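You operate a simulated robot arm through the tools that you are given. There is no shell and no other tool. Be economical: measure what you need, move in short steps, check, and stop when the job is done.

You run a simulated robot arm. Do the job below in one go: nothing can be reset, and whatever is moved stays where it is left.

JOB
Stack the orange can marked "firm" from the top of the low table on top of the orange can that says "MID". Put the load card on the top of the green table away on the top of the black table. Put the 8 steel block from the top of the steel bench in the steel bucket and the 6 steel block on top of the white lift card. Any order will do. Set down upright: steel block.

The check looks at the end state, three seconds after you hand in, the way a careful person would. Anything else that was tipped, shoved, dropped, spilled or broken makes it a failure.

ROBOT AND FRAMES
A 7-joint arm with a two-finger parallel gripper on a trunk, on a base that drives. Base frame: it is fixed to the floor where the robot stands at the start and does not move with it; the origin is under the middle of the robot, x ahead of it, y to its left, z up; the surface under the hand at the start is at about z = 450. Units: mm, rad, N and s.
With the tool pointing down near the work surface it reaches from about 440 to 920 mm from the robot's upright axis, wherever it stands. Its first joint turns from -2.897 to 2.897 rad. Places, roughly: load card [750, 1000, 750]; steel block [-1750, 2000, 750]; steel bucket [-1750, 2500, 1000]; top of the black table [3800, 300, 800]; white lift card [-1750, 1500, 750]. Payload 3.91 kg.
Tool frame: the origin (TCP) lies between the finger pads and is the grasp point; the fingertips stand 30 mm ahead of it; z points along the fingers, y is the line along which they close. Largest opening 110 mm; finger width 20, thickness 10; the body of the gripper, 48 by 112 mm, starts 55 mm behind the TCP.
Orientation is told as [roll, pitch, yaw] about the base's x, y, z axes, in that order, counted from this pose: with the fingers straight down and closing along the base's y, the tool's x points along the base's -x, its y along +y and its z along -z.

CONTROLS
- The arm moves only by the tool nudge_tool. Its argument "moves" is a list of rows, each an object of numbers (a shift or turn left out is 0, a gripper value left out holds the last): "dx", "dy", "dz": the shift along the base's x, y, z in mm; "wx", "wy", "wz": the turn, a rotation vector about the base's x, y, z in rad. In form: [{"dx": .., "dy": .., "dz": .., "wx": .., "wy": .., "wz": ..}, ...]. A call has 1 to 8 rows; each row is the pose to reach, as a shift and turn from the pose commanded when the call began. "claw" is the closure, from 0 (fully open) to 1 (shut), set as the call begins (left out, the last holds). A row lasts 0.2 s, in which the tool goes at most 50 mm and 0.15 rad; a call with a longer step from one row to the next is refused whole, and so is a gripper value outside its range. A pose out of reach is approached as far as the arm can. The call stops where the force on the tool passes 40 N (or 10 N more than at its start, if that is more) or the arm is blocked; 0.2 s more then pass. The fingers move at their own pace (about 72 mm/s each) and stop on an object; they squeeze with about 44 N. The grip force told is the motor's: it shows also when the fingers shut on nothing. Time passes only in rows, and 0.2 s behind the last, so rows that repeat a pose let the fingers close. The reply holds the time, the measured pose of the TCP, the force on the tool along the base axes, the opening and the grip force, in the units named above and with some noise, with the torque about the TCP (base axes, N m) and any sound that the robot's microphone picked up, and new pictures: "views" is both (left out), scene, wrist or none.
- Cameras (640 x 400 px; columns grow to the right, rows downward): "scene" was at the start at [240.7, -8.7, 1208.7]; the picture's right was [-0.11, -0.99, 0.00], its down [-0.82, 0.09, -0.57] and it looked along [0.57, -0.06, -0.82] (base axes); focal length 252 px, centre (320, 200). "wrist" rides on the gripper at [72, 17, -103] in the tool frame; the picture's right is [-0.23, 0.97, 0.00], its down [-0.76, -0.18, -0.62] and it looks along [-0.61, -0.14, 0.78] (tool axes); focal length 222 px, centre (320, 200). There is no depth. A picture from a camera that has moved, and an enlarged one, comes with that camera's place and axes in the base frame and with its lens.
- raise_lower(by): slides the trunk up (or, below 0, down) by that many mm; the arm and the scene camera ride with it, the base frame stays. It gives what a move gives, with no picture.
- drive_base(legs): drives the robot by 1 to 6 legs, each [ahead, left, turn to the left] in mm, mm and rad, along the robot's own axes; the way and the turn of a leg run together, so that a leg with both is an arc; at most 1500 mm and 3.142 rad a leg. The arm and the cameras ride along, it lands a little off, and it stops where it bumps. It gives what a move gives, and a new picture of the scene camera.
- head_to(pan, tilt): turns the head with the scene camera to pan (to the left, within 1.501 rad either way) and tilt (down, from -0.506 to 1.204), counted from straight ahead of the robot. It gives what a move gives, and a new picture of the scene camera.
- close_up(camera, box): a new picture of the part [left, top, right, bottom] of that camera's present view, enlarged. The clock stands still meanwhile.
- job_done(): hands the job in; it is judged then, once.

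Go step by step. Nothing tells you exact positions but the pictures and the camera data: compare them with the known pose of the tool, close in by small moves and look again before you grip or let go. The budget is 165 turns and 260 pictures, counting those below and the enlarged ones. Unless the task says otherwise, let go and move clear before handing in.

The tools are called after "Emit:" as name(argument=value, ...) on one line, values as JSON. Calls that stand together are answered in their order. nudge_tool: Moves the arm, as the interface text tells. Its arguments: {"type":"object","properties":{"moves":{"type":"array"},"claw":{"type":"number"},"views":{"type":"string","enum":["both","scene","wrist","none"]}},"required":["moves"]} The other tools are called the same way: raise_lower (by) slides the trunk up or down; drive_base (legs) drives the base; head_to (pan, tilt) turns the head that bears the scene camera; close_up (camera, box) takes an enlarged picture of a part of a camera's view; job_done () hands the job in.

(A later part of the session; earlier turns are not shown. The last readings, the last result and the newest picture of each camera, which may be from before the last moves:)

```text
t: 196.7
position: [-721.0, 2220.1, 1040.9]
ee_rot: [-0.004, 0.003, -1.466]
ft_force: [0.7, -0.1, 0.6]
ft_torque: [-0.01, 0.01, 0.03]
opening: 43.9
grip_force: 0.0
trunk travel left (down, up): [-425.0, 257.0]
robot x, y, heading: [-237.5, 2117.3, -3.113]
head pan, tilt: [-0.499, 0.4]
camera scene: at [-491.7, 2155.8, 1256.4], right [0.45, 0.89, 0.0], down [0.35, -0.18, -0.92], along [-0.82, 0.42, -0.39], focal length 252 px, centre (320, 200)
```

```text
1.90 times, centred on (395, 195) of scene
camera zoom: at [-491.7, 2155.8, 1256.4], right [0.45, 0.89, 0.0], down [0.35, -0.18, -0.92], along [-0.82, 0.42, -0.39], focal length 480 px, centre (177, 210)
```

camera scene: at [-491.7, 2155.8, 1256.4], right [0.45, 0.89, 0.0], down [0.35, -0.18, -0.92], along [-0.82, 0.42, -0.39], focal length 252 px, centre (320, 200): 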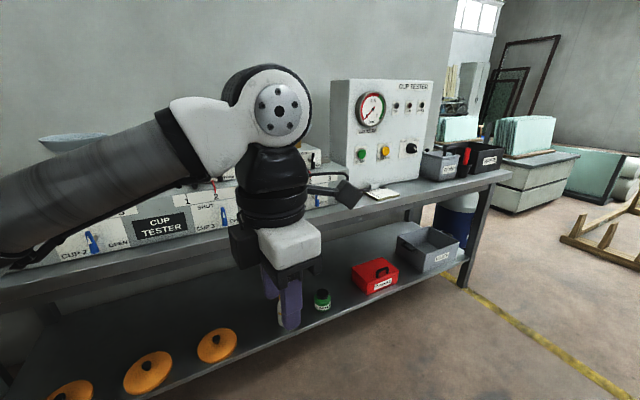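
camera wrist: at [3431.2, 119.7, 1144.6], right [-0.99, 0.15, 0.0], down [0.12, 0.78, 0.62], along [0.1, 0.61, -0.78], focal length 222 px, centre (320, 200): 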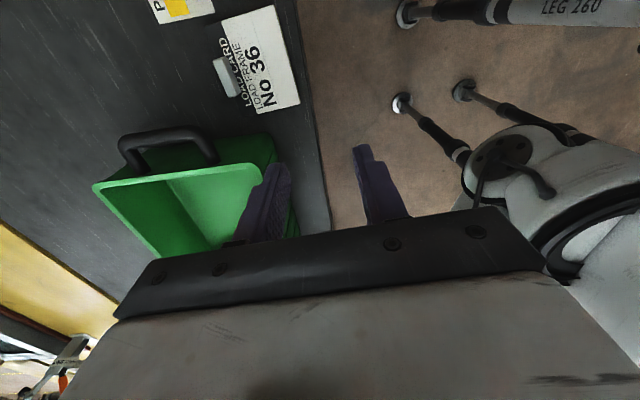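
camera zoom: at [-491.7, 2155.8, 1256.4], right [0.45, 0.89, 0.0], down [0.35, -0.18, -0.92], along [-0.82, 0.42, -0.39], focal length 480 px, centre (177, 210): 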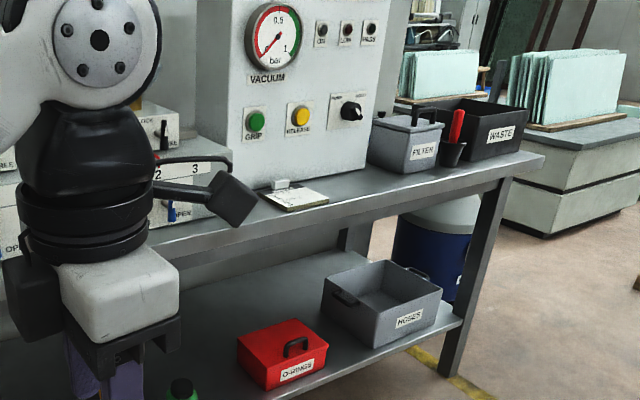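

The arm hides much of the bench. I'll rotate the wrist back so its camera looks ahead, and raise the hand.

Emit:
nudge_tool(moves=[{"wz": -0.145, "dz": 10}, {"wz": -0.29, "dz": 20}, {"wz": -0.435, "dz": 30}, {"wz": -0.58, "dz": 40}, {"wz": -0.725, "dz": 50}, {"wz": -0.87, "dz": 60}, {"wz": -1.015, "dz": 70}, {"wz": -1.16, "dz": 80}], claw=0, views="none")

Emit:
nudge_tool(moves=[{"wz": -0.145, "dy": 40}, {"wz": -0.29, "dy": 80}, {"wz": -0.435, "dy": 120}, {"wz": -0.5, "dy": 160}, {"wz": -0.5, "dy": 200}, {"wz": -0.5, "dy": 240}, {"wz": -0.5, "dy": 240}], views="wrist")

Emit:
head_to(pan=0.15, tilt=0.4)

```text
t: 198.5
position: [-720.6, 2220.1, 1108.6]
ee_rot: [-0.006, 0.005, -2.629]
ft_force: [0.1, 0.1, 0.0]
ft_torque: [-0.01, -0.01, -0.01]
opening: 109.9
grip_force: 0.0
out of reach, approached as far as the arm can: row 8
trunk travel left (down, up): [-425.0, 257.0]
robot x, y, heading: [-239.2, 2116.0, -3.111]
head pan, tilt: [-0.499, 0.4]
```

```text
t: 200.1
position: [-719.8, 2458.8, 1094.4]
ee_rot: [-0.009, 0.004, -3.126]
ft_force: [-0.8, -0.2, -0.3]
ft_torque: [0.03, -0.01, 0.01]
opening: 109.8
grip_force: 0.0
out of reach, approached as far as the arm can: row 2, 3, 4, 5, 6, 7
trunk travel left (down, up): [-425.0, 257.0]
robot x, y, heading: [-239.6, 2118.7, -3.121]
head pan, tilt: [-0.499, 0.4]
camera wrist: at [-648.2, 2441.4, 1197.5], right [-0.21, -0.98, -0.01], down [-0.77, 0.16, 0.62], along [-0.61, 0.14, -0.78], focal length 222 px, centre (320, 200)
```

wrist: 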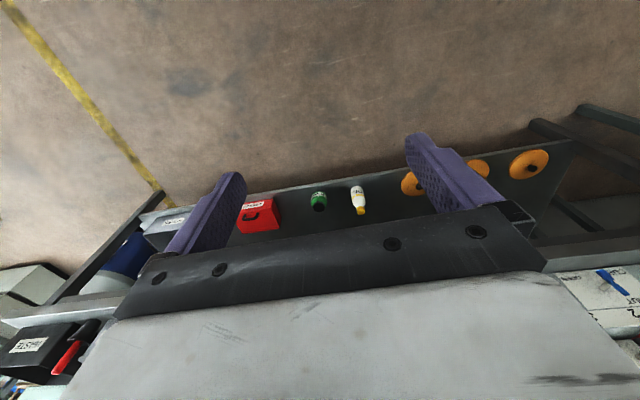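

```text
t: 201.2
position: [-720.4, 2457.2, 1093.0]
ee_rot: [-0.007, 0.003, -3.127]
ft_force: [0.2, -0.5, 0.5]
ft_torque: [-0.02, 0.0, 0.0]
opening: 109.9
grip_force: 0.0
trunk travel left (down, up): [-425.0, 257.0]
robot x, y, heading: [-238.0, 2121.3, -3.108]
head pan, tilt: [0.15, 0.4]
camera scene: at [-500.3, 2097.5, 1256.4], right [-0.18, 0.98, 0.0], down [0.38, 0.07, -0.92], along [-0.91, -0.16, -0.39], focal length 252 px, centre (320, 200)
```

scene: 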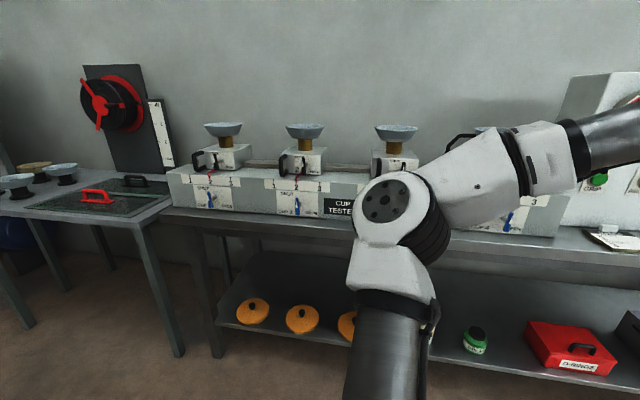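

Emit:
close_up(camera="scene", box=[150, 110, 450, 300])

Emit:
close_up(camera="scene", box=[0, 50, 200, 260])

```text
2.11 times, centred on (300, 205) of scene
camera zoom: at [-500.3, 2097.5, 1256.4], right [-0.18, 0.98, 0.0], down [0.38, 0.07, -0.92], along [-0.91, -0.16, -0.39], focal length 531 px, centre (362, 190)
```

zoom: 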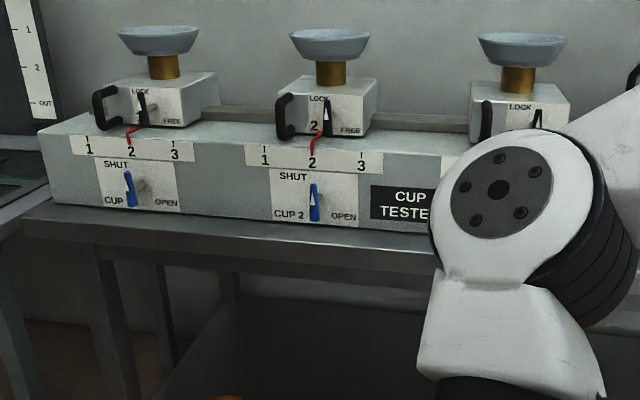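

```text
1.90 times, centred on (100, 155) of scene
camera zoom: at [-500.3, 2097.5, 1256.4], right [-0.18, 0.98, 0.0], down [0.38, 0.07, -0.92], along [-0.91, -0.16, -0.39], focal length 480 px, centre (739, 286)
```

zoom: 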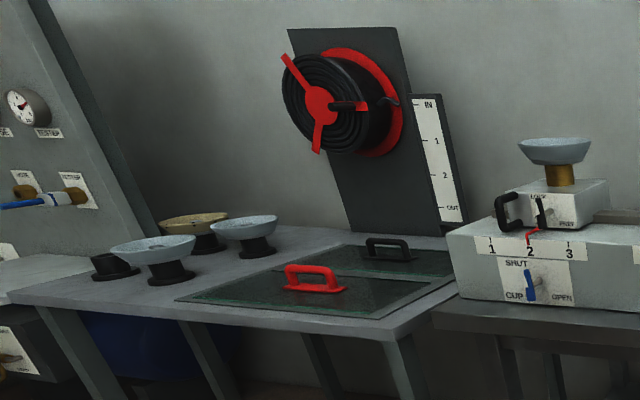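

No steel blocks are visible yet; they may be hidden behind the cup-tester unit. I'll raise the trunk for a higher view and look down at the bench.

Emit:
raise_lower(by=250)

Emit:
head_to(pan=0.1, tilt=0.55)

Emit:
close_up(camera="scene", box=[120, 20, 460, 230])

```text
t: 203.7
position: [-720.6, 2456.6, 1344.1]
ee_rot: [-0.01, 0.006, -3.125]
ft_force: [0.7, -0.3, 0.2]
ft_torque: [-0.01, -0.02, -0.03]
opening: 110.1
grip_force: 0.1
trunk travel left (down, up): [-675.0, 7.0]
robot x, y, heading: [-239.8, 2119.6, -3.11]
head pan, tilt: [0.15, 0.4]
```

```text
t: 204.4
position: [-720.7, 2458.4, 1343.7]
ee_rot: [-0.01, 0.005, -3.125]
ft_force: [0.2, 0.7, 1.5]
ft_torque: [0.0, 0.02, 0.0]
opening: 110.0
grip_force: 0.0
trunk travel left (down, up): [-675.0, 7.0]
robot x, y, heading: [-240.4, 2114.9, -3.114]
head pan, tilt: [0.099, 0.55]
camera scene: at [-498.2, 2102.4, 1492.7], right [-0.13, 0.99, 0.0], down [0.52, 0.07, -0.85], along [-0.85, -0.11, -0.52], focal length 252 px, centre (320, 200)
```

scene: 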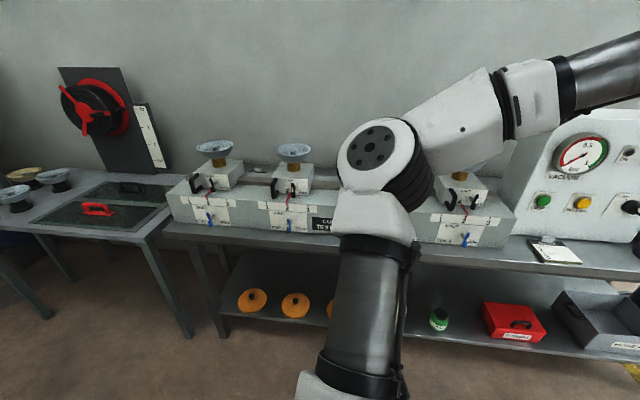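

```text
1.88 times, centred on (290, 125) of scene
camera zoom: at [-498.2, 2102.4, 1492.7], right [-0.13, 0.99, 0.0], down [0.52, 0.07, -0.85], along [-0.85, -0.11, -0.52], focal length 474 px, centre (376, 341)
```

zoom: 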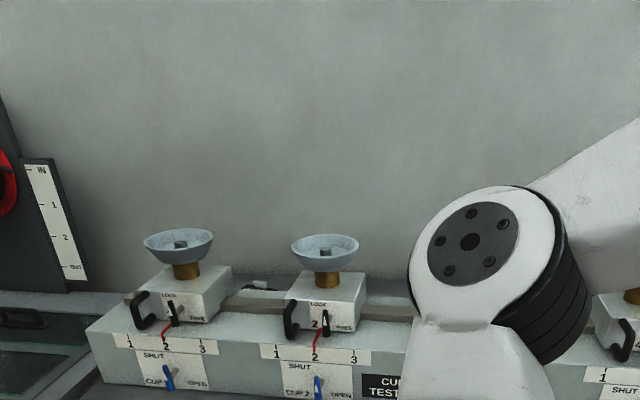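

Emit:
close_up(camera="scene", box=[180, 130, 340, 240])

Emit:
head_to(pan=-0.6, tilt=0.55)

Emit:
close_up(camera="scene", box=[280, 60, 480, 200])

```text
3.64 times, centred on (260, 185) of scene
camera zoom: at [-498.2, 2102.4, 1492.7], right [-0.13, 0.99, 0.0], down [0.52, 0.07, -0.85], along [-0.85, -0.11, -0.52], focal length 917 px, centre (538, 254)
```

zoom: 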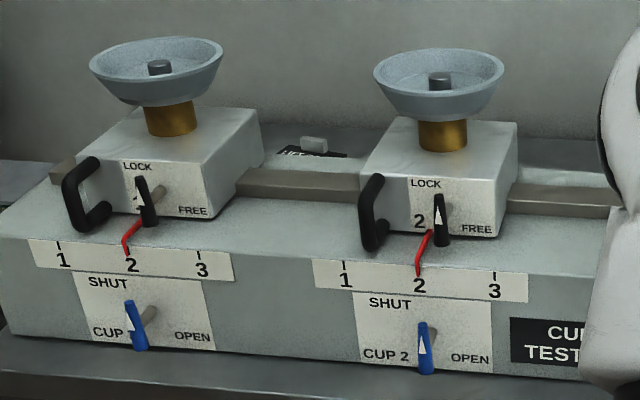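

```text
t: 205.5
position: [-721.6, 2458.9, 1343.8]
ee_rot: [-0.01, 0.003, -3.125]
ft_force: [0.2, -0.1, -0.9]
ft_torque: [0.01, 0.0, -0.01]
opening: 109.8
grip_force: 0.1
trunk travel left (down, up): [-675.0, 7.0]
robot x, y, heading: [-238.7, 2119.5, -3.113]
head pan, tilt: [-0.6, 0.55]
camera scene: at [-484.7, 2162.4, 1492.7], right [0.54, 0.84, 0.0], down [0.44, -0.28, -0.85], along [-0.72, 0.46, -0.52], focal length 252 px, centre (320, 200)
```

scene: 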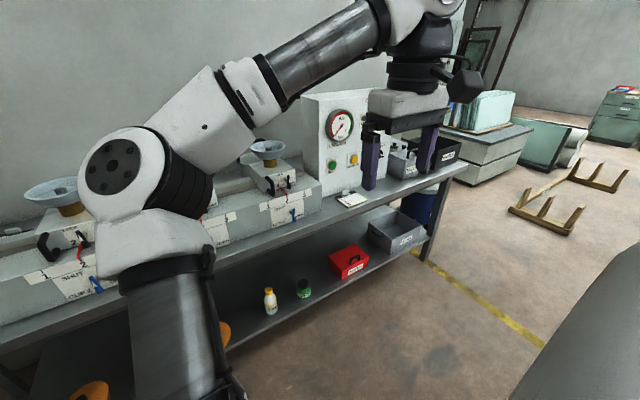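

```text
2.86 times, centred on (380, 130) of scene
camera zoom: at [-484.7, 2162.4, 1492.7], right [0.54, 0.84, 0.0], down [0.44, -0.28, -0.85], along [-0.72, 0.46, -0.52], focal length 720 px, centre (149, 400)
```

zoom: 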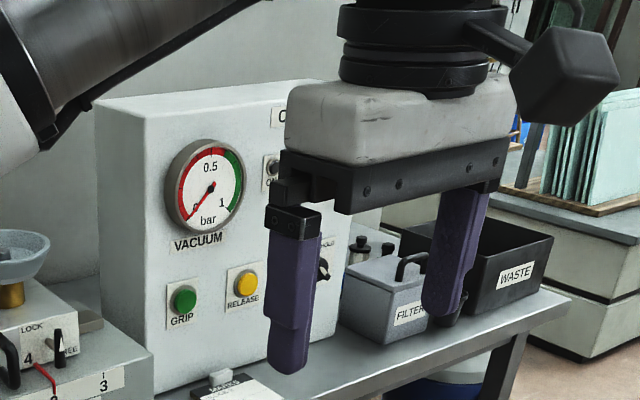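

A card with a tab is visible behind the cup tester, so the steel items are probably at the rear of the bench. I'll drive closer and look down from high up.

Emit:
drive_base(legs=[[350, 0, -0.03]])

Emit:
head_to(pan=0.3, tilt=0.7)

Emit:
head_to(pan=-0.3, tilt=0.7)

```text
t: 207.8
position: [-1060.2, 2468.9, 1344.5]
ee_rot: [-0.009, 0.006, 3.124]
ft_force: [-0.4, 1.0, 0.1]
ft_torque: [-0.02, 0.0, 0.0]
opening: 109.8
grip_force: 0.1
trunk travel left (down, up): [-675.0, 7.0]
robot x, y, heading: [-592.1, 2115.1, 3.136]
head pan, tilt: [-0.6, 0.55]
camera scene: at [-834.9, 2166.7, 1492.6], right [0.57, 0.82, 0.0], down [0.43, -0.3, -0.85], along [-0.7, 0.49, -0.52], focal length 252 px, centre (320, 200)
```

scene: 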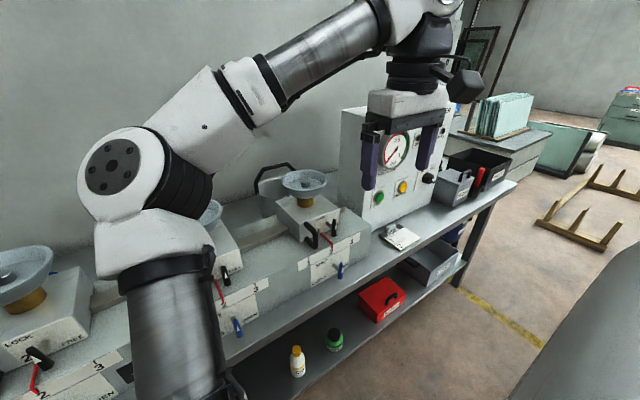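

```text
t: 209.0
position: [-1058.8, 2470.7, 1345.5]
ee_rot: [-0.008, 0.003, 3.125]
ft_force: [0.3, -0.2, -0.9]
ft_torque: [0.01, -0.02, -0.02]
opening: 109.9
grip_force: 0.0
trunk travel left (down, up): [-675.0, 7.0]
robot x, y, heading: [-586.1, 2115.3, 3.137]
head pan, tilt: [0.3, 0.7]
camera scene: at [-841.7, 2090.9, 1479.6], right [-0.29, 0.96, 0.0], down [0.62, 0.19, -0.77], along [-0.73, -0.22, -0.64], focal length 252 px, centre (320, 200)
```

scene: 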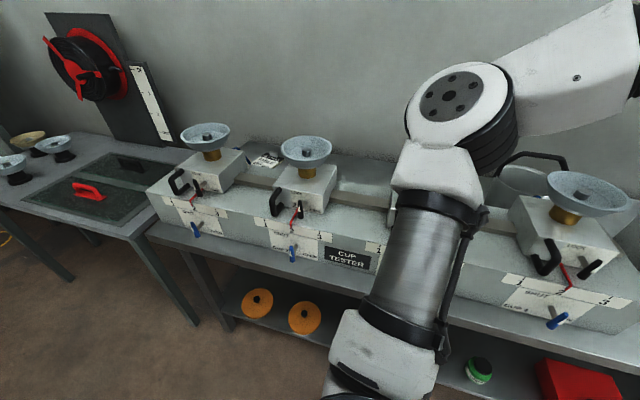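

```text
t: 210.0
position: [-1059.0, 2471.6, 1344.0]
ee_rot: [-0.009, 0.004, 3.124]
ft_force: [-0.3, 0.2, 0.2]
ft_torque: [-0.01, 0.02, 0.01]
opening: 110.0
grip_force: 0.0
trunk travel left (down, up): [-675.0, 7.0]
robot x, y, heading: [-588.0, 2114.7, 3.136]
head pan, tilt: [-0.3, 0.7]
camera scene: at [-841.5, 2141.0, 1479.6], right [0.3, 0.95, 0.0], down [0.61, -0.19, -0.76], along [-0.73, 0.23, -0.64], focal length 252 px, centre (320, 200)
```

scene: 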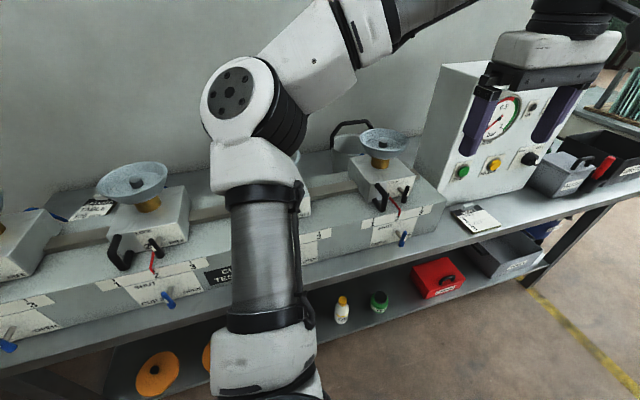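

I see a bucket with a handle and a white card behind the cup tester. I'll bring the hand out over the bench so the wrist camera can look behind it.

Emit:
nudge_tool(moves=[{"dy": -48}, {"dy": -96}, {"dy": -144}, {"dy": -192, "dx": -10}, {"dy": -235, "dx": -30}, {"dy": -275, "dx": -55}, {"dy": -310, "dx": -85}, {"dy": -340, "dx": -120}], views="none")

Emit:
nudge_tool(moves=[{"dx": -45, "dy": -10}, {"dx": -90, "dy": -20}, {"dx": -130, "dy": -30, "dz": -10}, {"dx": -170, "dy": -40, "dz": -30}, {"dx": -170, "dy": -40, "dz": -30}])

```text
t: 211.8
position: [-1179.8, 2129.8, 1343.5]
ee_rot: [-0.008, 0.005, 3.124]
ft_force: [0.0, 1.1, -0.9]
ft_torque: [0.04, -0.02, -0.01]
opening: 109.9
grip_force: 0.0
trunk travel left (down, up): [-675.0, 7.0]
robot x, y, heading: [-592.8, 2117.1, 3.135]
head pan, tilt: [-0.3, 0.7]
```

```text
t: 213.0
position: [-1349.9, 2089.4, 1314.8]
ee_rot: [-0.009, 0.004, 3.124]
ft_force: [0.4, 0.2, -0.8]
ft_torque: [0.0, -0.04, 0.0]
opening: 110.3
grip_force: 0.1
trunk travel left (down, up): [-675.0, 7.0]
robot x, y, heading: [-586.5, 2115.5, 3.132]
head pan, tilt: [-0.3, 0.7]
camera scene: at [-840.6, 2141.2, 1479.7], right [0.3, 0.95, 0.0], down [0.61, -0.19, -0.77], along [-0.73, 0.23, -0.64], focal length 252 px, centre (320, 200)
camera wrist: at [-1278.3, 2070.9, 1418.8], right [-0.24, -0.97, -0.01], down [-0.76, 0.19, 0.62], along [-0.6, 0.16, -0.78], focal length 222 px, centre (320, 200)
```

scene: 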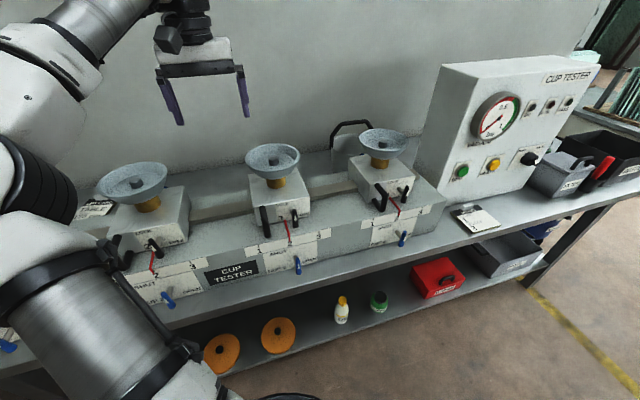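
wrist: 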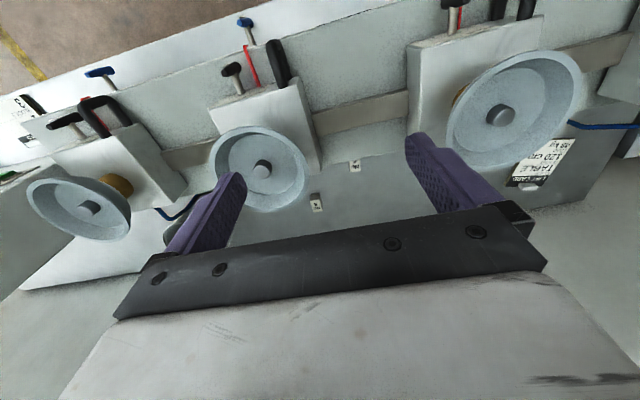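

Emit:
close_up(camera="wrist", box=[250, 120, 430, 240])

Emit:
close_up(camera="scene", box=[60, 100, 260, 230])

Emit:
close_up(camera="wrist", box=[480, 80, 640, 230])

```text
3.33 times, centred on (340, 180) of wrist
camera zoom: at [-1278.3, 2070.9, 1418.8], right [-0.24, -0.97, -0.01], down [-0.76, 0.19, 0.62], along [-0.6, 0.16, -0.78], focal length 740 px, centre (253, 267)
```

zoom: 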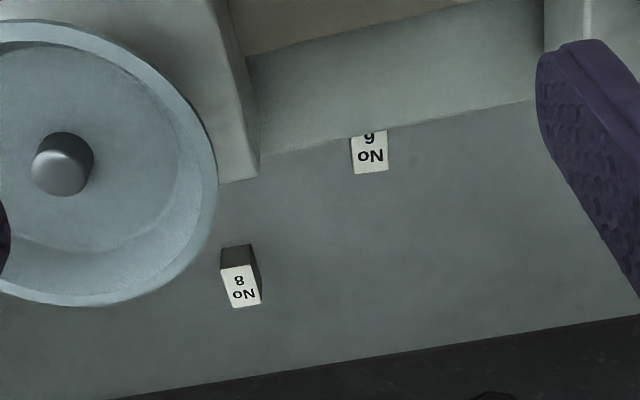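

```text
3.08 times, centred on (160, 165) of scene
camera zoom: at [-840.6, 2141.2, 1479.7], right [0.3, 0.95, 0.0], down [0.61, -0.19, -0.77], along [-0.73, 0.23, -0.64], focal length 776 px, centre (812, 308)
```

zoom: 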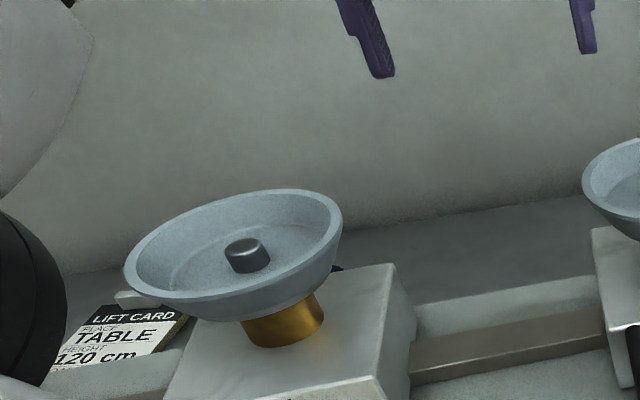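

```text
2.67 times, centred on (560, 155) of wrist
camera zoom: at [-1278.3, 2070.9, 1418.8], right [-0.24, -0.97, -0.01], down [-0.76, 0.19, 0.62], along [-0.6, 0.16, -0.78], focal length 592 px, centre (-320, 320)
```

zoom: 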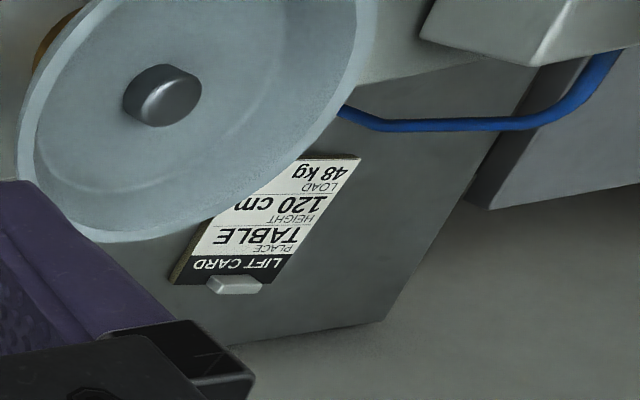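

The steel blocks "No 6" and "No 8" stand in the strip behind the cup tester. The lift card is at y≈1550 and the bucket with a handle at y≈2500. The cups rise to about z 1160 and the bench top is near z 850. I'll check how close the base can get by looking straight down.

Emit:
head_to(pan=0.0, tilt=1.2)

Emit:
head_to(pan=-0.7, tilt=0.9)

```text
t: 213.9
position: [-1350.7, 2090.9, 1314.4]
ee_rot: [-0.009, 0.005, 3.124]
ft_force: [0.0, -0.7, -0.3]
ft_torque: [0.01, 0.01, 0.0]
opening: 110.3
grip_force: 0.1
trunk travel left (down, up): [-675.0, 7.0]
robot x, y, heading: [-590.0, 2114.7, 3.136]
head pan, tilt: [0.0, 1.201]
camera scene: at [-816.4, 2115.9, 1443.6], right [0.01, 1.0, 0.0], down [0.93, -0.01, -0.36], along [-0.36, 0.0, -0.93], focal length 252 px, centre (320, 200)
```

scene: 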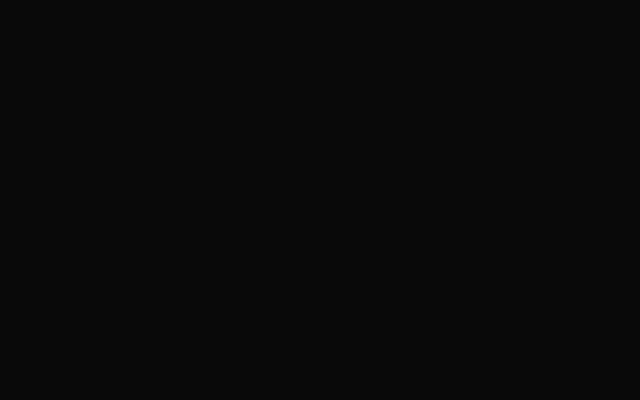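

```text
t: 215.0
position: [-1350.8, 2090.7, 1314.2]
ee_rot: [-0.008, 0.004, 3.123]
ft_force: [0.1, 0.5, 0.4]
ft_torque: [0.02, 0.01, 0.0]
opening: 110.0
grip_force: 0.1
trunk travel left (down, up): [-675.0, 7.0]
robot x, y, heading: [-586.4, 2115.6, 3.141]
head pan, tilt: [-0.7, 0.901]
camera scene: at [-817.9, 2164.4, 1463.4], right [0.65, 0.76, 0.0], down [0.6, -0.51, -0.62], along [-0.47, 0.4, -0.78], focal length 252 px, centre (320, 200)
```

scene: 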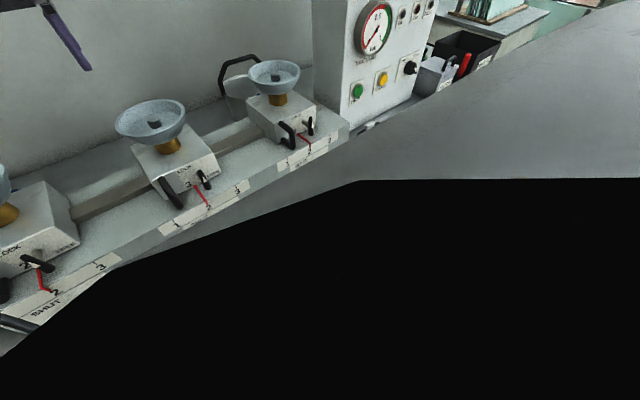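

The arm and camera block the downward view, but the earlier wrist picture shows the robot's front extends only about 310–360 mm. I'll drive to x≈-790 (about 375 mm from the bench edge) and y≈1830, with the hand high.

Emit:
drive_base(legs=[[0, 285, 0], [150, 0, 0]])

Emit:
nudge_tool(moves=[{"dx": 0}], views="wrist")

Emit:
head_to(pan=-0.2, tilt=0.6)

```text
t: 218.8
position: [-1502.8, 1807.2, 1314.1]
ee_rot: [-0.01, 0.006, 3.123]
ft_force: [-0.7, 0.0, -0.4]
ft_torque: [-0.01, -0.02, 0.01]
opening: 110.3
grip_force: 0.2
trunk travel left (down, up): [-675.0, 7.0]
robot x, y, heading: [-738.6, 1832.2, 3.133]
head pan, tilt: [-0.7, 0.901]
camera scene: at [-970.5, 1881.2, 1463.2], right [0.65, 0.76, 0.0], down [0.6, -0.51, -0.62], along [-0.47, 0.4, -0.78], focal length 252 px, centre (320, 200)
```

scene: 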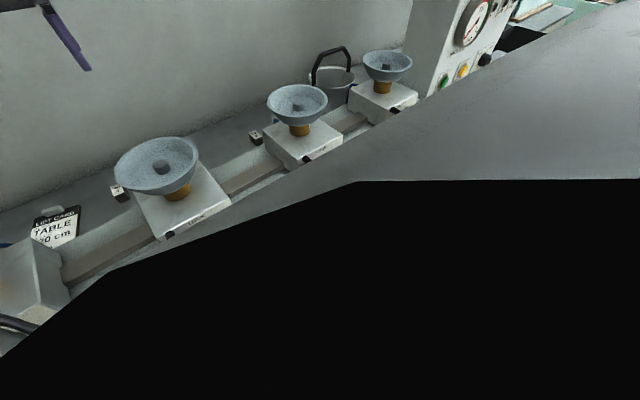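

```text
t: 219.2
position: [-1501.4, 1806.9, 1314.8]
ee_rot: [-0.009, 0.003, 3.125]
ft_force: [0.6, -0.6, 0.2]
ft_torque: [-0.04, 0.05, 0.01]
opening: 110.1
grip_force: 0.0
trunk travel left (down, up): [-675.0, 7.0]
robot x, y, heading: [-740.9, 1830.6, 3.137]
head pan, tilt: [-0.7, 0.901]
camera wrist: at [-1430.3, 1787.7, 1418.4], right [-0.24, -0.97, -0.01], down [-0.76, 0.19, 0.62], along [-0.6, 0.16, -0.78], focal length 222 px, centre (320, 200)
```

wrist: 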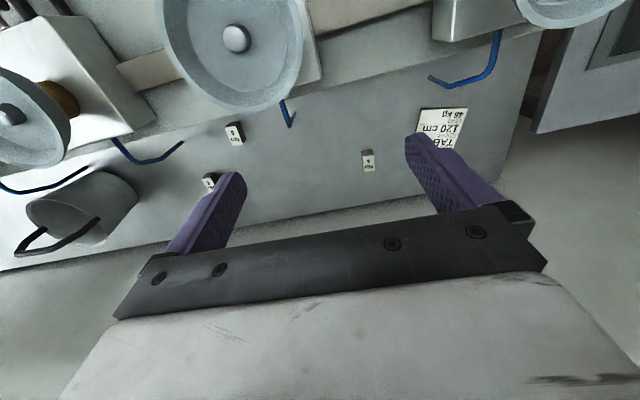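

```text
t: 220.1
position: [-1501.7, 1807.1, 1314.6]
ee_rot: [-0.01, 0.004, 3.125]
ft_force: [-1.3, -0.1, 1.2]
ft_torque: [-0.03, 0.0, 0.0]
opening: 110.2
grip_force: 0.1
trunk travel left (down, up): [-675.0, 7.0]
robot x, y, heading: [-742.9, 1834.6, 3.136]
head pan, tilt: [-0.201, 0.6]
camera scene: at [-998.5, 1850.4, 1488.1], right [0.21, 0.98, 0.0], down [0.55, -0.12, -0.82], along [-0.81, 0.17, -0.57], focal length 252 px, centre (320, 200)
```

scene: 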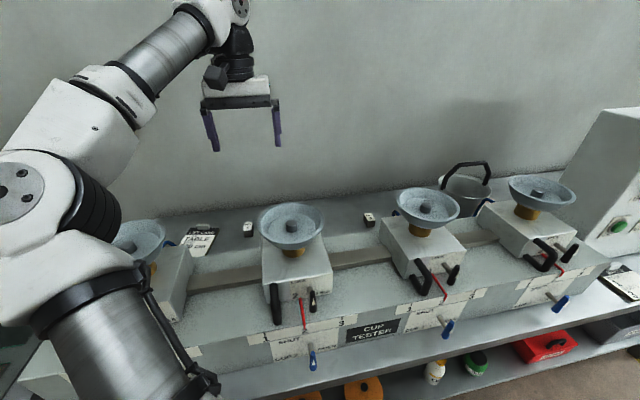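

Emit:
close_up(camera="wrist", box=[180, 80, 400, 220])

Emit:
close_up(camera="scene", box=[170, 190, 400, 300])

Emit:
close_up(camera="scene", box=[360, 140, 600, 280])

```text
2.86 times, centred on (290, 150) of wrist
camera zoom: at [-1430.3, 1787.6, 1418.4], right [-0.24, -0.97, -0.01], down [-0.76, 0.19, 0.62], along [-0.6, 0.16, -0.78], focal length 635 px, centre (406, 343)
```

zoom: 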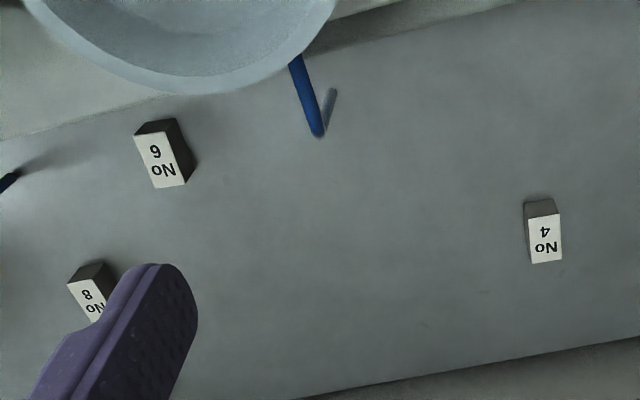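

```text
2.78 times, centred on (285, 245) of scene
camera zoom: at [-998.5, 1850.4, 1488.1], right [0.21, 0.98, 0.0], down [0.55, -0.12, -0.82], along [-0.81, 0.17, -0.57], focal length 702 px, centre (417, 75)
```

zoom: 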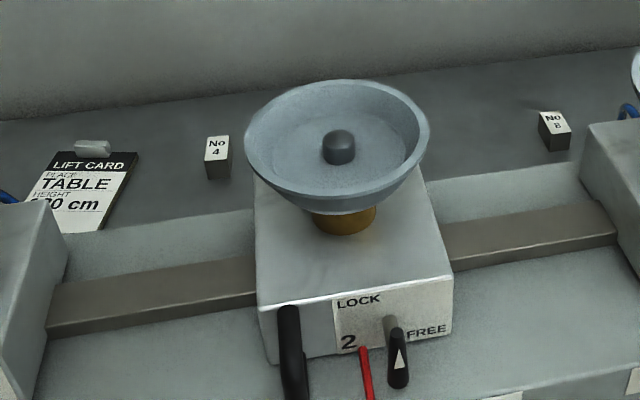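

```text
2.67 times, centred on (480, 210) of scene
camera zoom: at [-998.5, 1850.4, 1488.1], right [0.21, 0.98, 0.0], down [0.55, -0.12, -0.82], along [-0.81, 0.17, -0.57], focal length 672 px, centre (-107, 173)
```

zoom: 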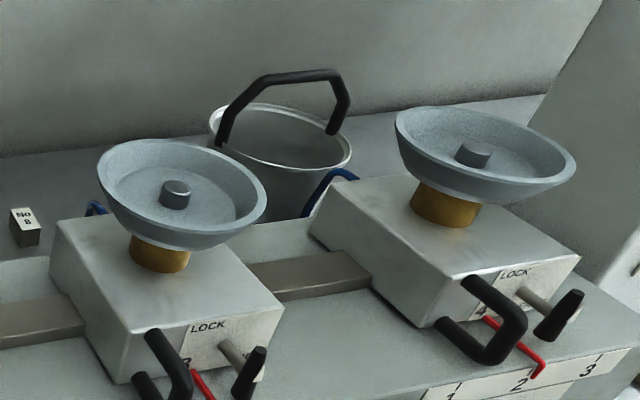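

The blocks 6, 8 and 4 stand in a row behind the tester, labels on top. No 6 is at about (-1591, 2054), yawed about -0.1, with its top near z 887. The gap between cups 2 and 3 is wide enough, so I'll move high above No 6.

Emit:
nudge_tool(moves=[{"dy": 45, "dx": -10}, {"dy": 90, "dx": -25}, {"dy": 135, "dx": -45, "wz": -0.03}, {"dy": 180, "dx": -65, "wz": -0.06}, {"dy": 225, "dx": -85, "wz": -0.085}, {"dy": 243, "dx": -90, "wz": -0.085, "dz": -35}, {"dy": 243, "dx": -90, "wz": -0.085, "dz": -70}, {"dy": 243, "dx": -90, "wz": -0.085, "dz": -70}])

Emit:
close_up(camera="wrist", box=[230, 80, 430, 220])

```text
t: 221.9
position: [-1590.6, 2049.5, 1244.1]
ee_rot: [-0.007, 0.003, 3.038]
ft_force: [-0.7, -0.8, -0.5]
ft_torque: [0.0, 0.0, 0.06]
opening: 109.9
grip_force: 0.2
out of reach, approached as far as the arm can: row 5
trunk travel left (down, up): [-675.0, 7.0]
robot x, y, heading: [-738.5, 1831.8, 3.138]
head pan, tilt: [-0.201, 0.6]
camera scene: at [-998.6, 1850.6, 1488.2], right [0.2, 0.98, 0.0], down [0.55, -0.12, -0.82], along [-0.81, 0.17, -0.57], focal length 252 px, centre (320, 200)
camera wrist: at [-1520.8, 2023.9, 1347.9], right [-0.33, -0.95, -0.01], down [-0.74, 0.25, 0.62], along [-0.59, 0.21, -0.78], focal length 222 px, centre (320, 200)
```

scene: 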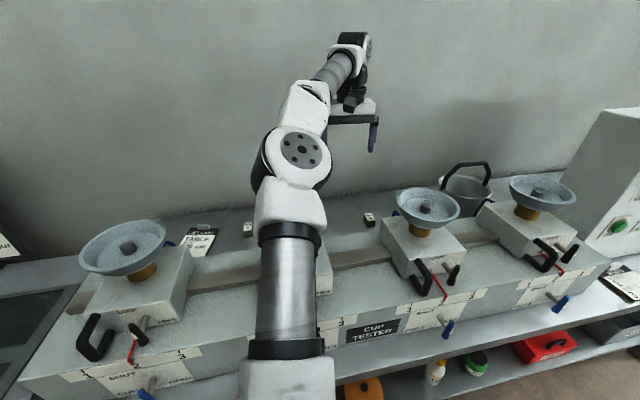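
wrist: 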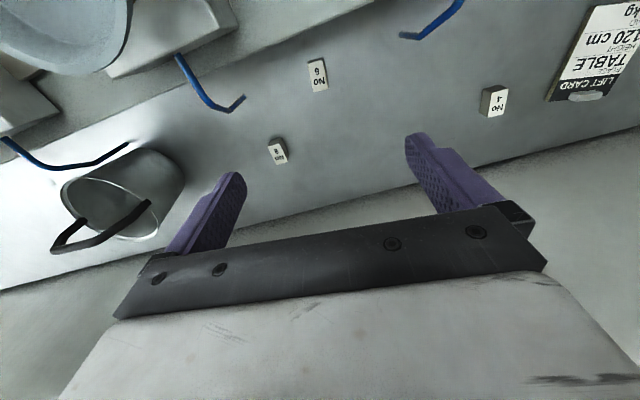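

```text
2.86 times, centred on (330, 150) of wrist
camera zoom: at [-1520.8, 2023.9, 1347.9], right [-0.33, -0.95, -0.01], down [-0.74, 0.25, 0.62], along [-0.59, 0.21, -0.78], focal length 635 px, centre (291, 343)
```

zoom: 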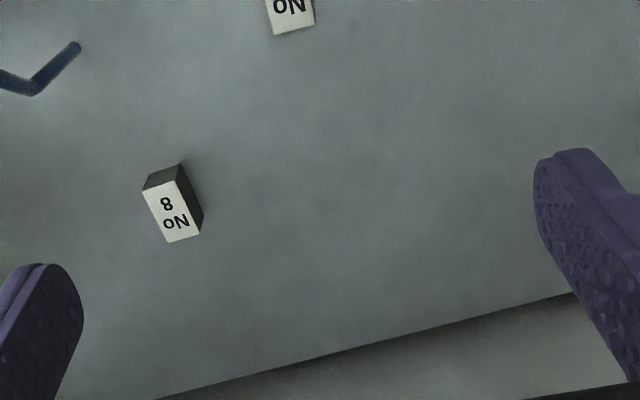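

Emit:
close_up(camera="wrist", box=[280, 40, 360, 110])

Emit:
close_up(camera="wrist", box=[470, 0, 640, 130])

Emit:
close_up(camera="wrist", box=[0, 100, 220, 270])

```text
5.71 times, centred on (320, 75) of wrist
camera zoom: at [-1520.8, 2023.9, 1347.9], right [-0.33, -0.95, -0.01], down [-0.74, 0.25, 0.62], along [-0.59, 0.21, -0.78], focal length 1269 px, centre (320, 914)
```

zoom: 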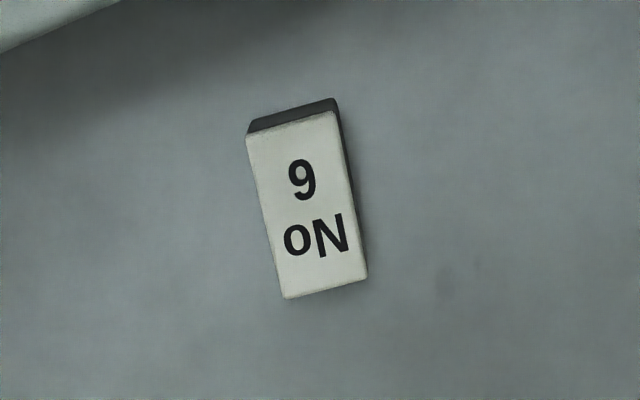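

```text
3.08 times, centred on (555, 65) of wrist
camera zoom: at [-1520.8, 2023.9, 1347.9], right [-0.33, -0.95, -0.01], down [-0.74, 0.25, 0.62], along [-0.59, 0.21, -0.78], focal length 684 px, centre (-403, 615)
```

zoom: 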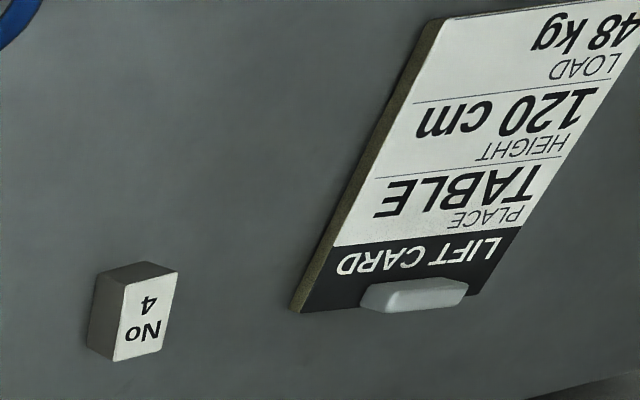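

```text
2.35 times, centred on (110, 185) of wrist
camera zoom: at [-1520.8, 2023.9, 1347.9], right [-0.33, -0.95, -0.01], down [-0.74, 0.25, 0.62], along [-0.59, 0.21, -0.78], focal length 523 px, centre (814, 235)
```

zoom: 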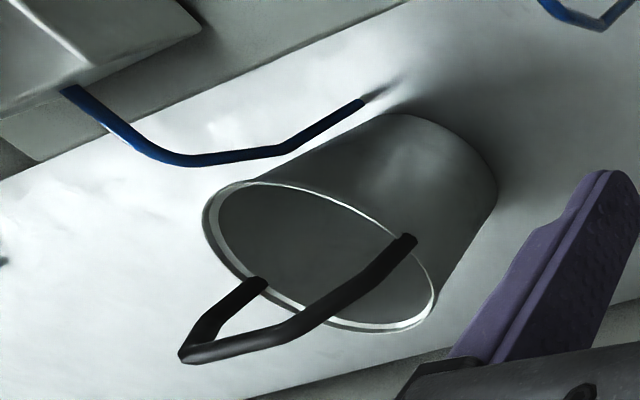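

No 6 measures 48×28 mm and about 25 mm tall, centred at (-1594, 2057) with yaw matching the tool. I'll descend with the fingers partly open and look again.

Emit:
nudge_tool(moves=[{"dx": -3.5, "dy": 7.5, "dz": -45}, {"dx": -3.5, "dy": 7.5, "dz": -90}, {"dx": -3.5, "dy": 7.5, "dz": -135}, {"dx": -3.5, "dy": 7.5, "dz": -180}, {"dx": -3.5, "dy": 7.5, "dz": -225}, {"dx": -3.5, "dy": 7.5, "dz": -265}, {"dx": -3.5, "dy": 7.5, "dz": -290}, {"dx": -3.5, "dy": 7.5, "dz": -290}], claw=0.42)

Emit:
close_up(camera="wrist", box=[220, 60, 440, 220])

```text
t: 223.7
position: [-1596.3, 2062.5, 967.1]
ee_rot: [-0.007, -0.013, 3.037]
ft_force: [-0.6, -0.4, -0.3]
ft_torque: [0.0, 0.04, 0.0]
opening: 63.5
grip_force: 0.0
trunk travel left (down, up): [-675.0, 7.0]
robot x, y, heading: [-740.4, 1831.4, 3.137]
head pan, tilt: [-0.201, 0.6]
camera scene: at [-995.5, 1851.9, 1490.2], right [0.21, 0.98, 0.0], down [0.55, -0.12, -0.83], along [-0.81, 0.17, -0.56], focal length 252 px, centre (320, 200)
camera wrist: at [-1525.7, 2035.0, 1069.8], right [-0.33, -0.94, 0.0], down [-0.73, 0.25, 0.63], along [-0.6, 0.21, -0.77], focal length 222 px, centre (320, 200)
```

scene: 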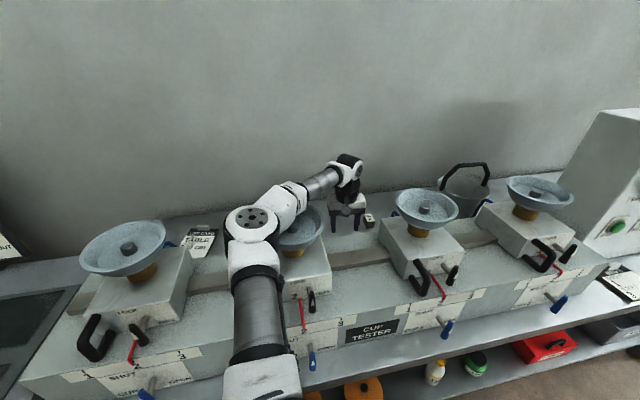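
wrist: 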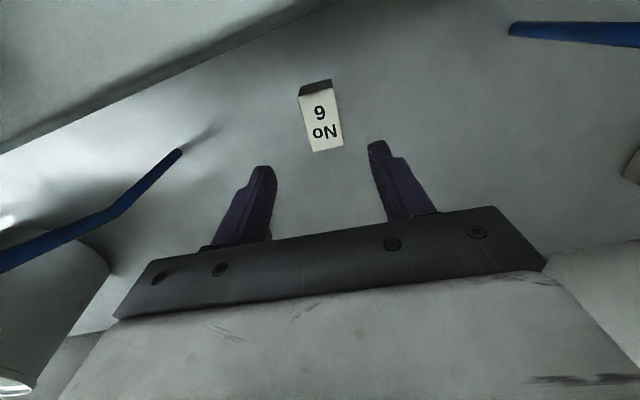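

```text
2.50 times, centred on (330, 140) of wrist
camera zoom: at [-1525.7, 2035.0, 1069.8], right [-0.33, -0.94, 0.0], down [-0.73, 0.25, 0.63], along [-0.6, 0.21, -0.77], focal length 555 px, centre (295, 350)
```

zoom: 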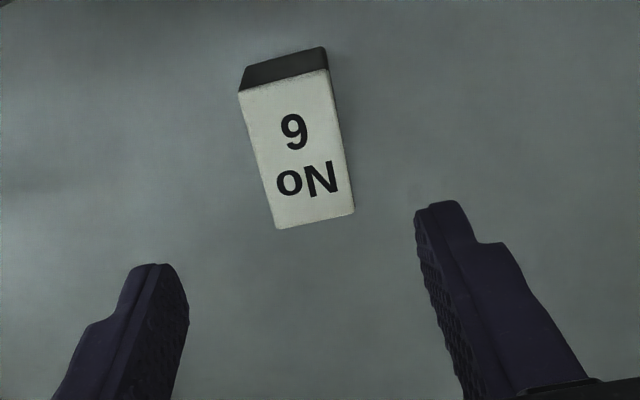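

The measured pose is 13 mm above the commanded one, so the arm may be touching cup 2. I'll look closely before going on.

Emit:
close_up(camera="scene", box=[210, 150, 390, 270])

```text
3.33 times, centred on (300, 210) of scene
camera zoom: at [-995.5, 1851.9, 1490.2], right [0.21, 0.98, 0.0], down [0.55, -0.12, -0.83], along [-0.81, 0.17, -0.56], focal length 840 px, centre (387, 167)
```

zoom: 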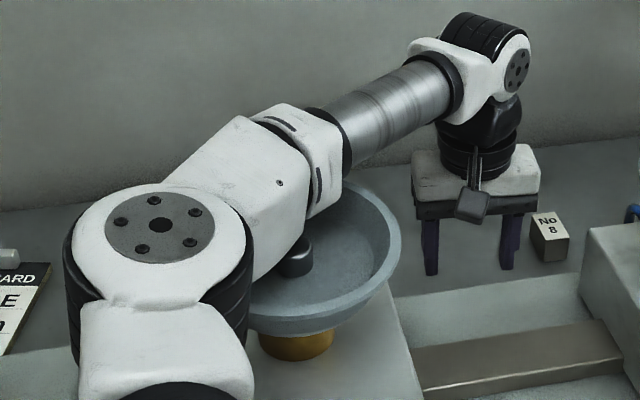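

The forearm is at or on cup 2, so I'll lift away at once.

Emit:
nudge_tool(moves=[{"dz": 40}, {"dz": 85}, {"dz": 130}, {"dz": 175}, {"dz": 220}, {"dz": 265}, {"dz": 300}, {"dz": 300}], views="scene")

Emit:
close_up(camera="scene", box=[60, 150, 480, 360])

```text
t: 225.5
position: [-1595.5, 2057.4, 1255.3]
ee_rot: [-0.007, 0.005, 3.038]
ft_force: [-0.6, 0.7, -0.1]
ft_torque: [0.0, -0.02, -0.01]
opening: 63.9
grip_force: 0.1
trunk travel left (down, up): [-675.0, 7.0]
robot x, y, heading: [-740.7, 1831.7, 3.135]
head pan, tilt: [-0.201, 0.6]
camera scene: at [-998.8, 1849.9, 1488.1], right [0.2, 0.98, 0.0], down [0.55, -0.12, -0.82], along [-0.81, 0.17, -0.57], focal length 252 px, centre (320, 200)
```

scene: 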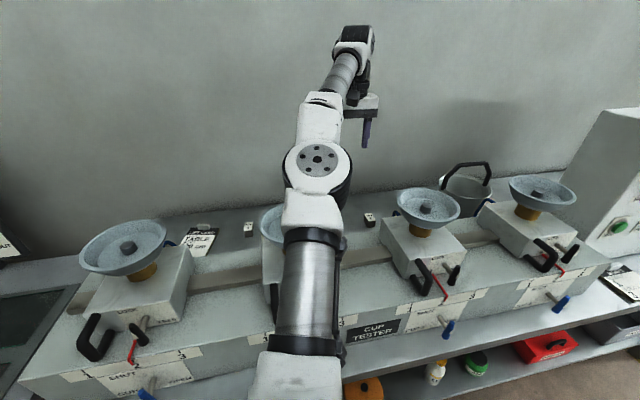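

```text
1.52 times, centred on (270, 255) of scene
camera zoom: at [-998.8, 1849.9, 1488.1], right [0.2, 0.98, 0.0], down [0.55, -0.12, -0.82], along [-0.81, 0.17, -0.57], focal length 384 px, centre (396, 116)
```

zoom: 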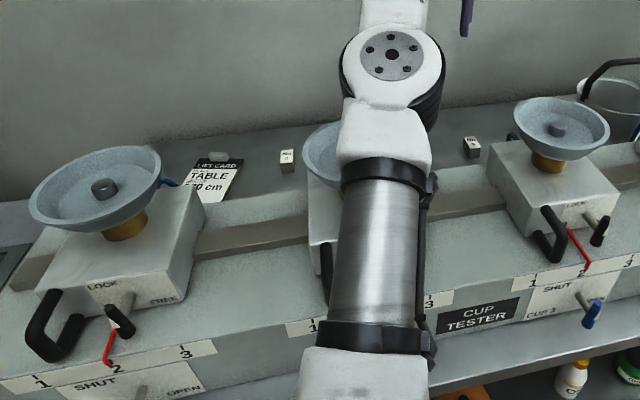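

Lifted clear, and cup 2 seems unmoved. I'll realign the base with the gap between cups 2 and 3 (y≈2045) and come slightly closer, so the forearm stays higher and passes between the cups.

Emit:
drive_base(legs=[[0, -215, 0], [55, 0, 0]])

Emit:
head_to(pan=0.35, tilt=0.6)

```text
t: 228.3
position: [-1650.0, 2272.0, 1253.7]
ee_rot: [-0.007, 0.005, 3.039]
ft_force: [-0.9, -0.1, -0.3]
ft_torque: [-0.01, -0.03, 0.02]
opening: 64.0
grip_force: 0.0
trunk travel left (down, up): [-675.0, 7.0]
robot x, y, heading: [-794.8, 2045.6, 3.136]
head pan, tilt: [-0.201, 0.6]
camera scene: at [-1053.5, 2065.4, 1487.8], right [0.2, 0.98, 0.0], down [0.55, -0.12, -0.82], along [-0.81, 0.17, -0.57], focal length 252 px, centre (320, 200)
```

scene: 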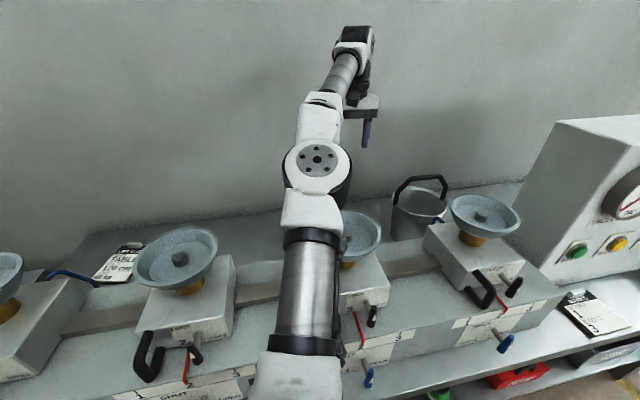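

```text
t: 229.3
position: [-1649.9, 2272.9, 1253.9]
ee_rot: [-0.008, 0.005, 3.038]
ft_force: [-0.7, -0.7, 0.2]
ft_torque: [0.0, 0.0, -0.01]
opening: 63.7
grip_force: 0.0
trunk travel left (down, up): [-675.0, 7.0]
robot x, y, heading: [-795.3, 2047.2, 3.142]
head pan, tilt: [0.351, 0.6]
camera scene: at [-1048.8, 2017.4, 1488.2], right [-0.34, 0.94, 0.0], down [0.53, 0.19, -0.83], along [-0.78, -0.28, -0.56], focal length 252 px, centre (320, 200)
```

scene: 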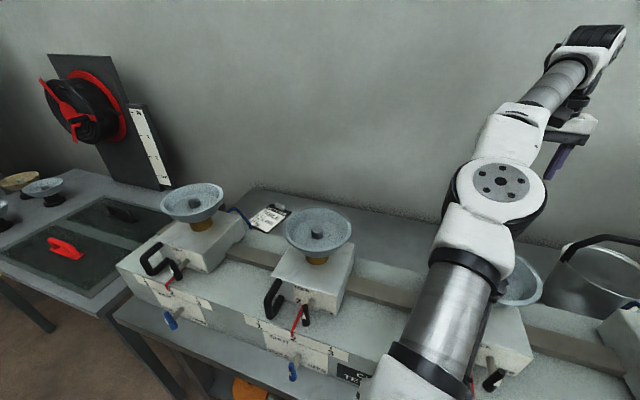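

Cup 2 is in place. I'll move above No 6 along the straight line through the gap and descend partway.

Emit:
nudge_tool(moves=[{"dy": -45, "dx": 12}, {"dy": -90, "dx": 24}, {"dy": -135, "dx": 36}, {"dy": -180, "dx": 48}, {"dy": -215, "dx": 56, "dz": -5}, {"dy": -215, "dx": 56, "dz": -50}, {"dy": -215, "dx": 56, "dz": -95}, {"dy": -215, "dx": 56, "dz": -95}], views="none")

Emit:
head_to(pan=0.0, tilt=0.65)

```text
t: 231.1
position: [-1592.3, 2059.2, 1160.2]
ee_rot: [-0.009, 0.003, 3.038]
ft_force: [-0.3, 0.7, 0.2]
ft_torque: [0.0, -0.03, 0.03]
opening: 63.9
grip_force: 0.0
trunk travel left (down, up): [-675.0, 7.0]
robot x, y, heading: [-796.0, 2046.3, 3.137]
head pan, tilt: [0.351, 0.6]
```

```text
t: 231.9
position: [-1593.0, 2058.6, 1159.9]
ee_rot: [-0.008, 0.005, 3.04]
ft_force: [-0.1, -0.4, 0.0]
ft_torque: [-0.02, 0.01, 0.01]
opening: 63.9
grip_force: 0.0
trunk travel left (down, up): [-675.0, 7.0]
robot x, y, heading: [-793.7, 2044.0, 3.138]
head pan, tilt: [0.0, 0.649]
camera scene: at [-1052.3, 2047.6, 1483.9], right [0.0, 1.0, 0.0], down [0.6, 0.0, -0.8], along [-0.8, 0.0, -0.6], focal length 252 px, centre (320, 200)
```

scene: 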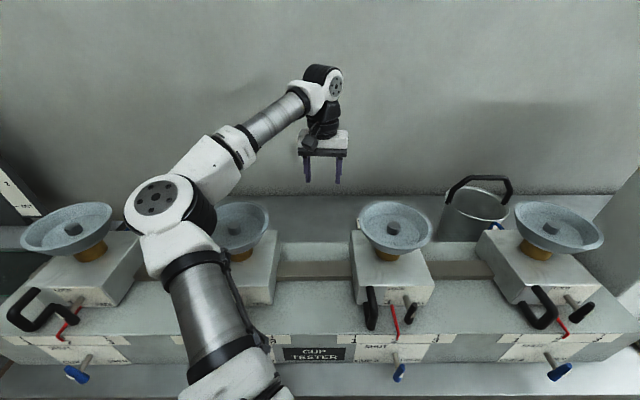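

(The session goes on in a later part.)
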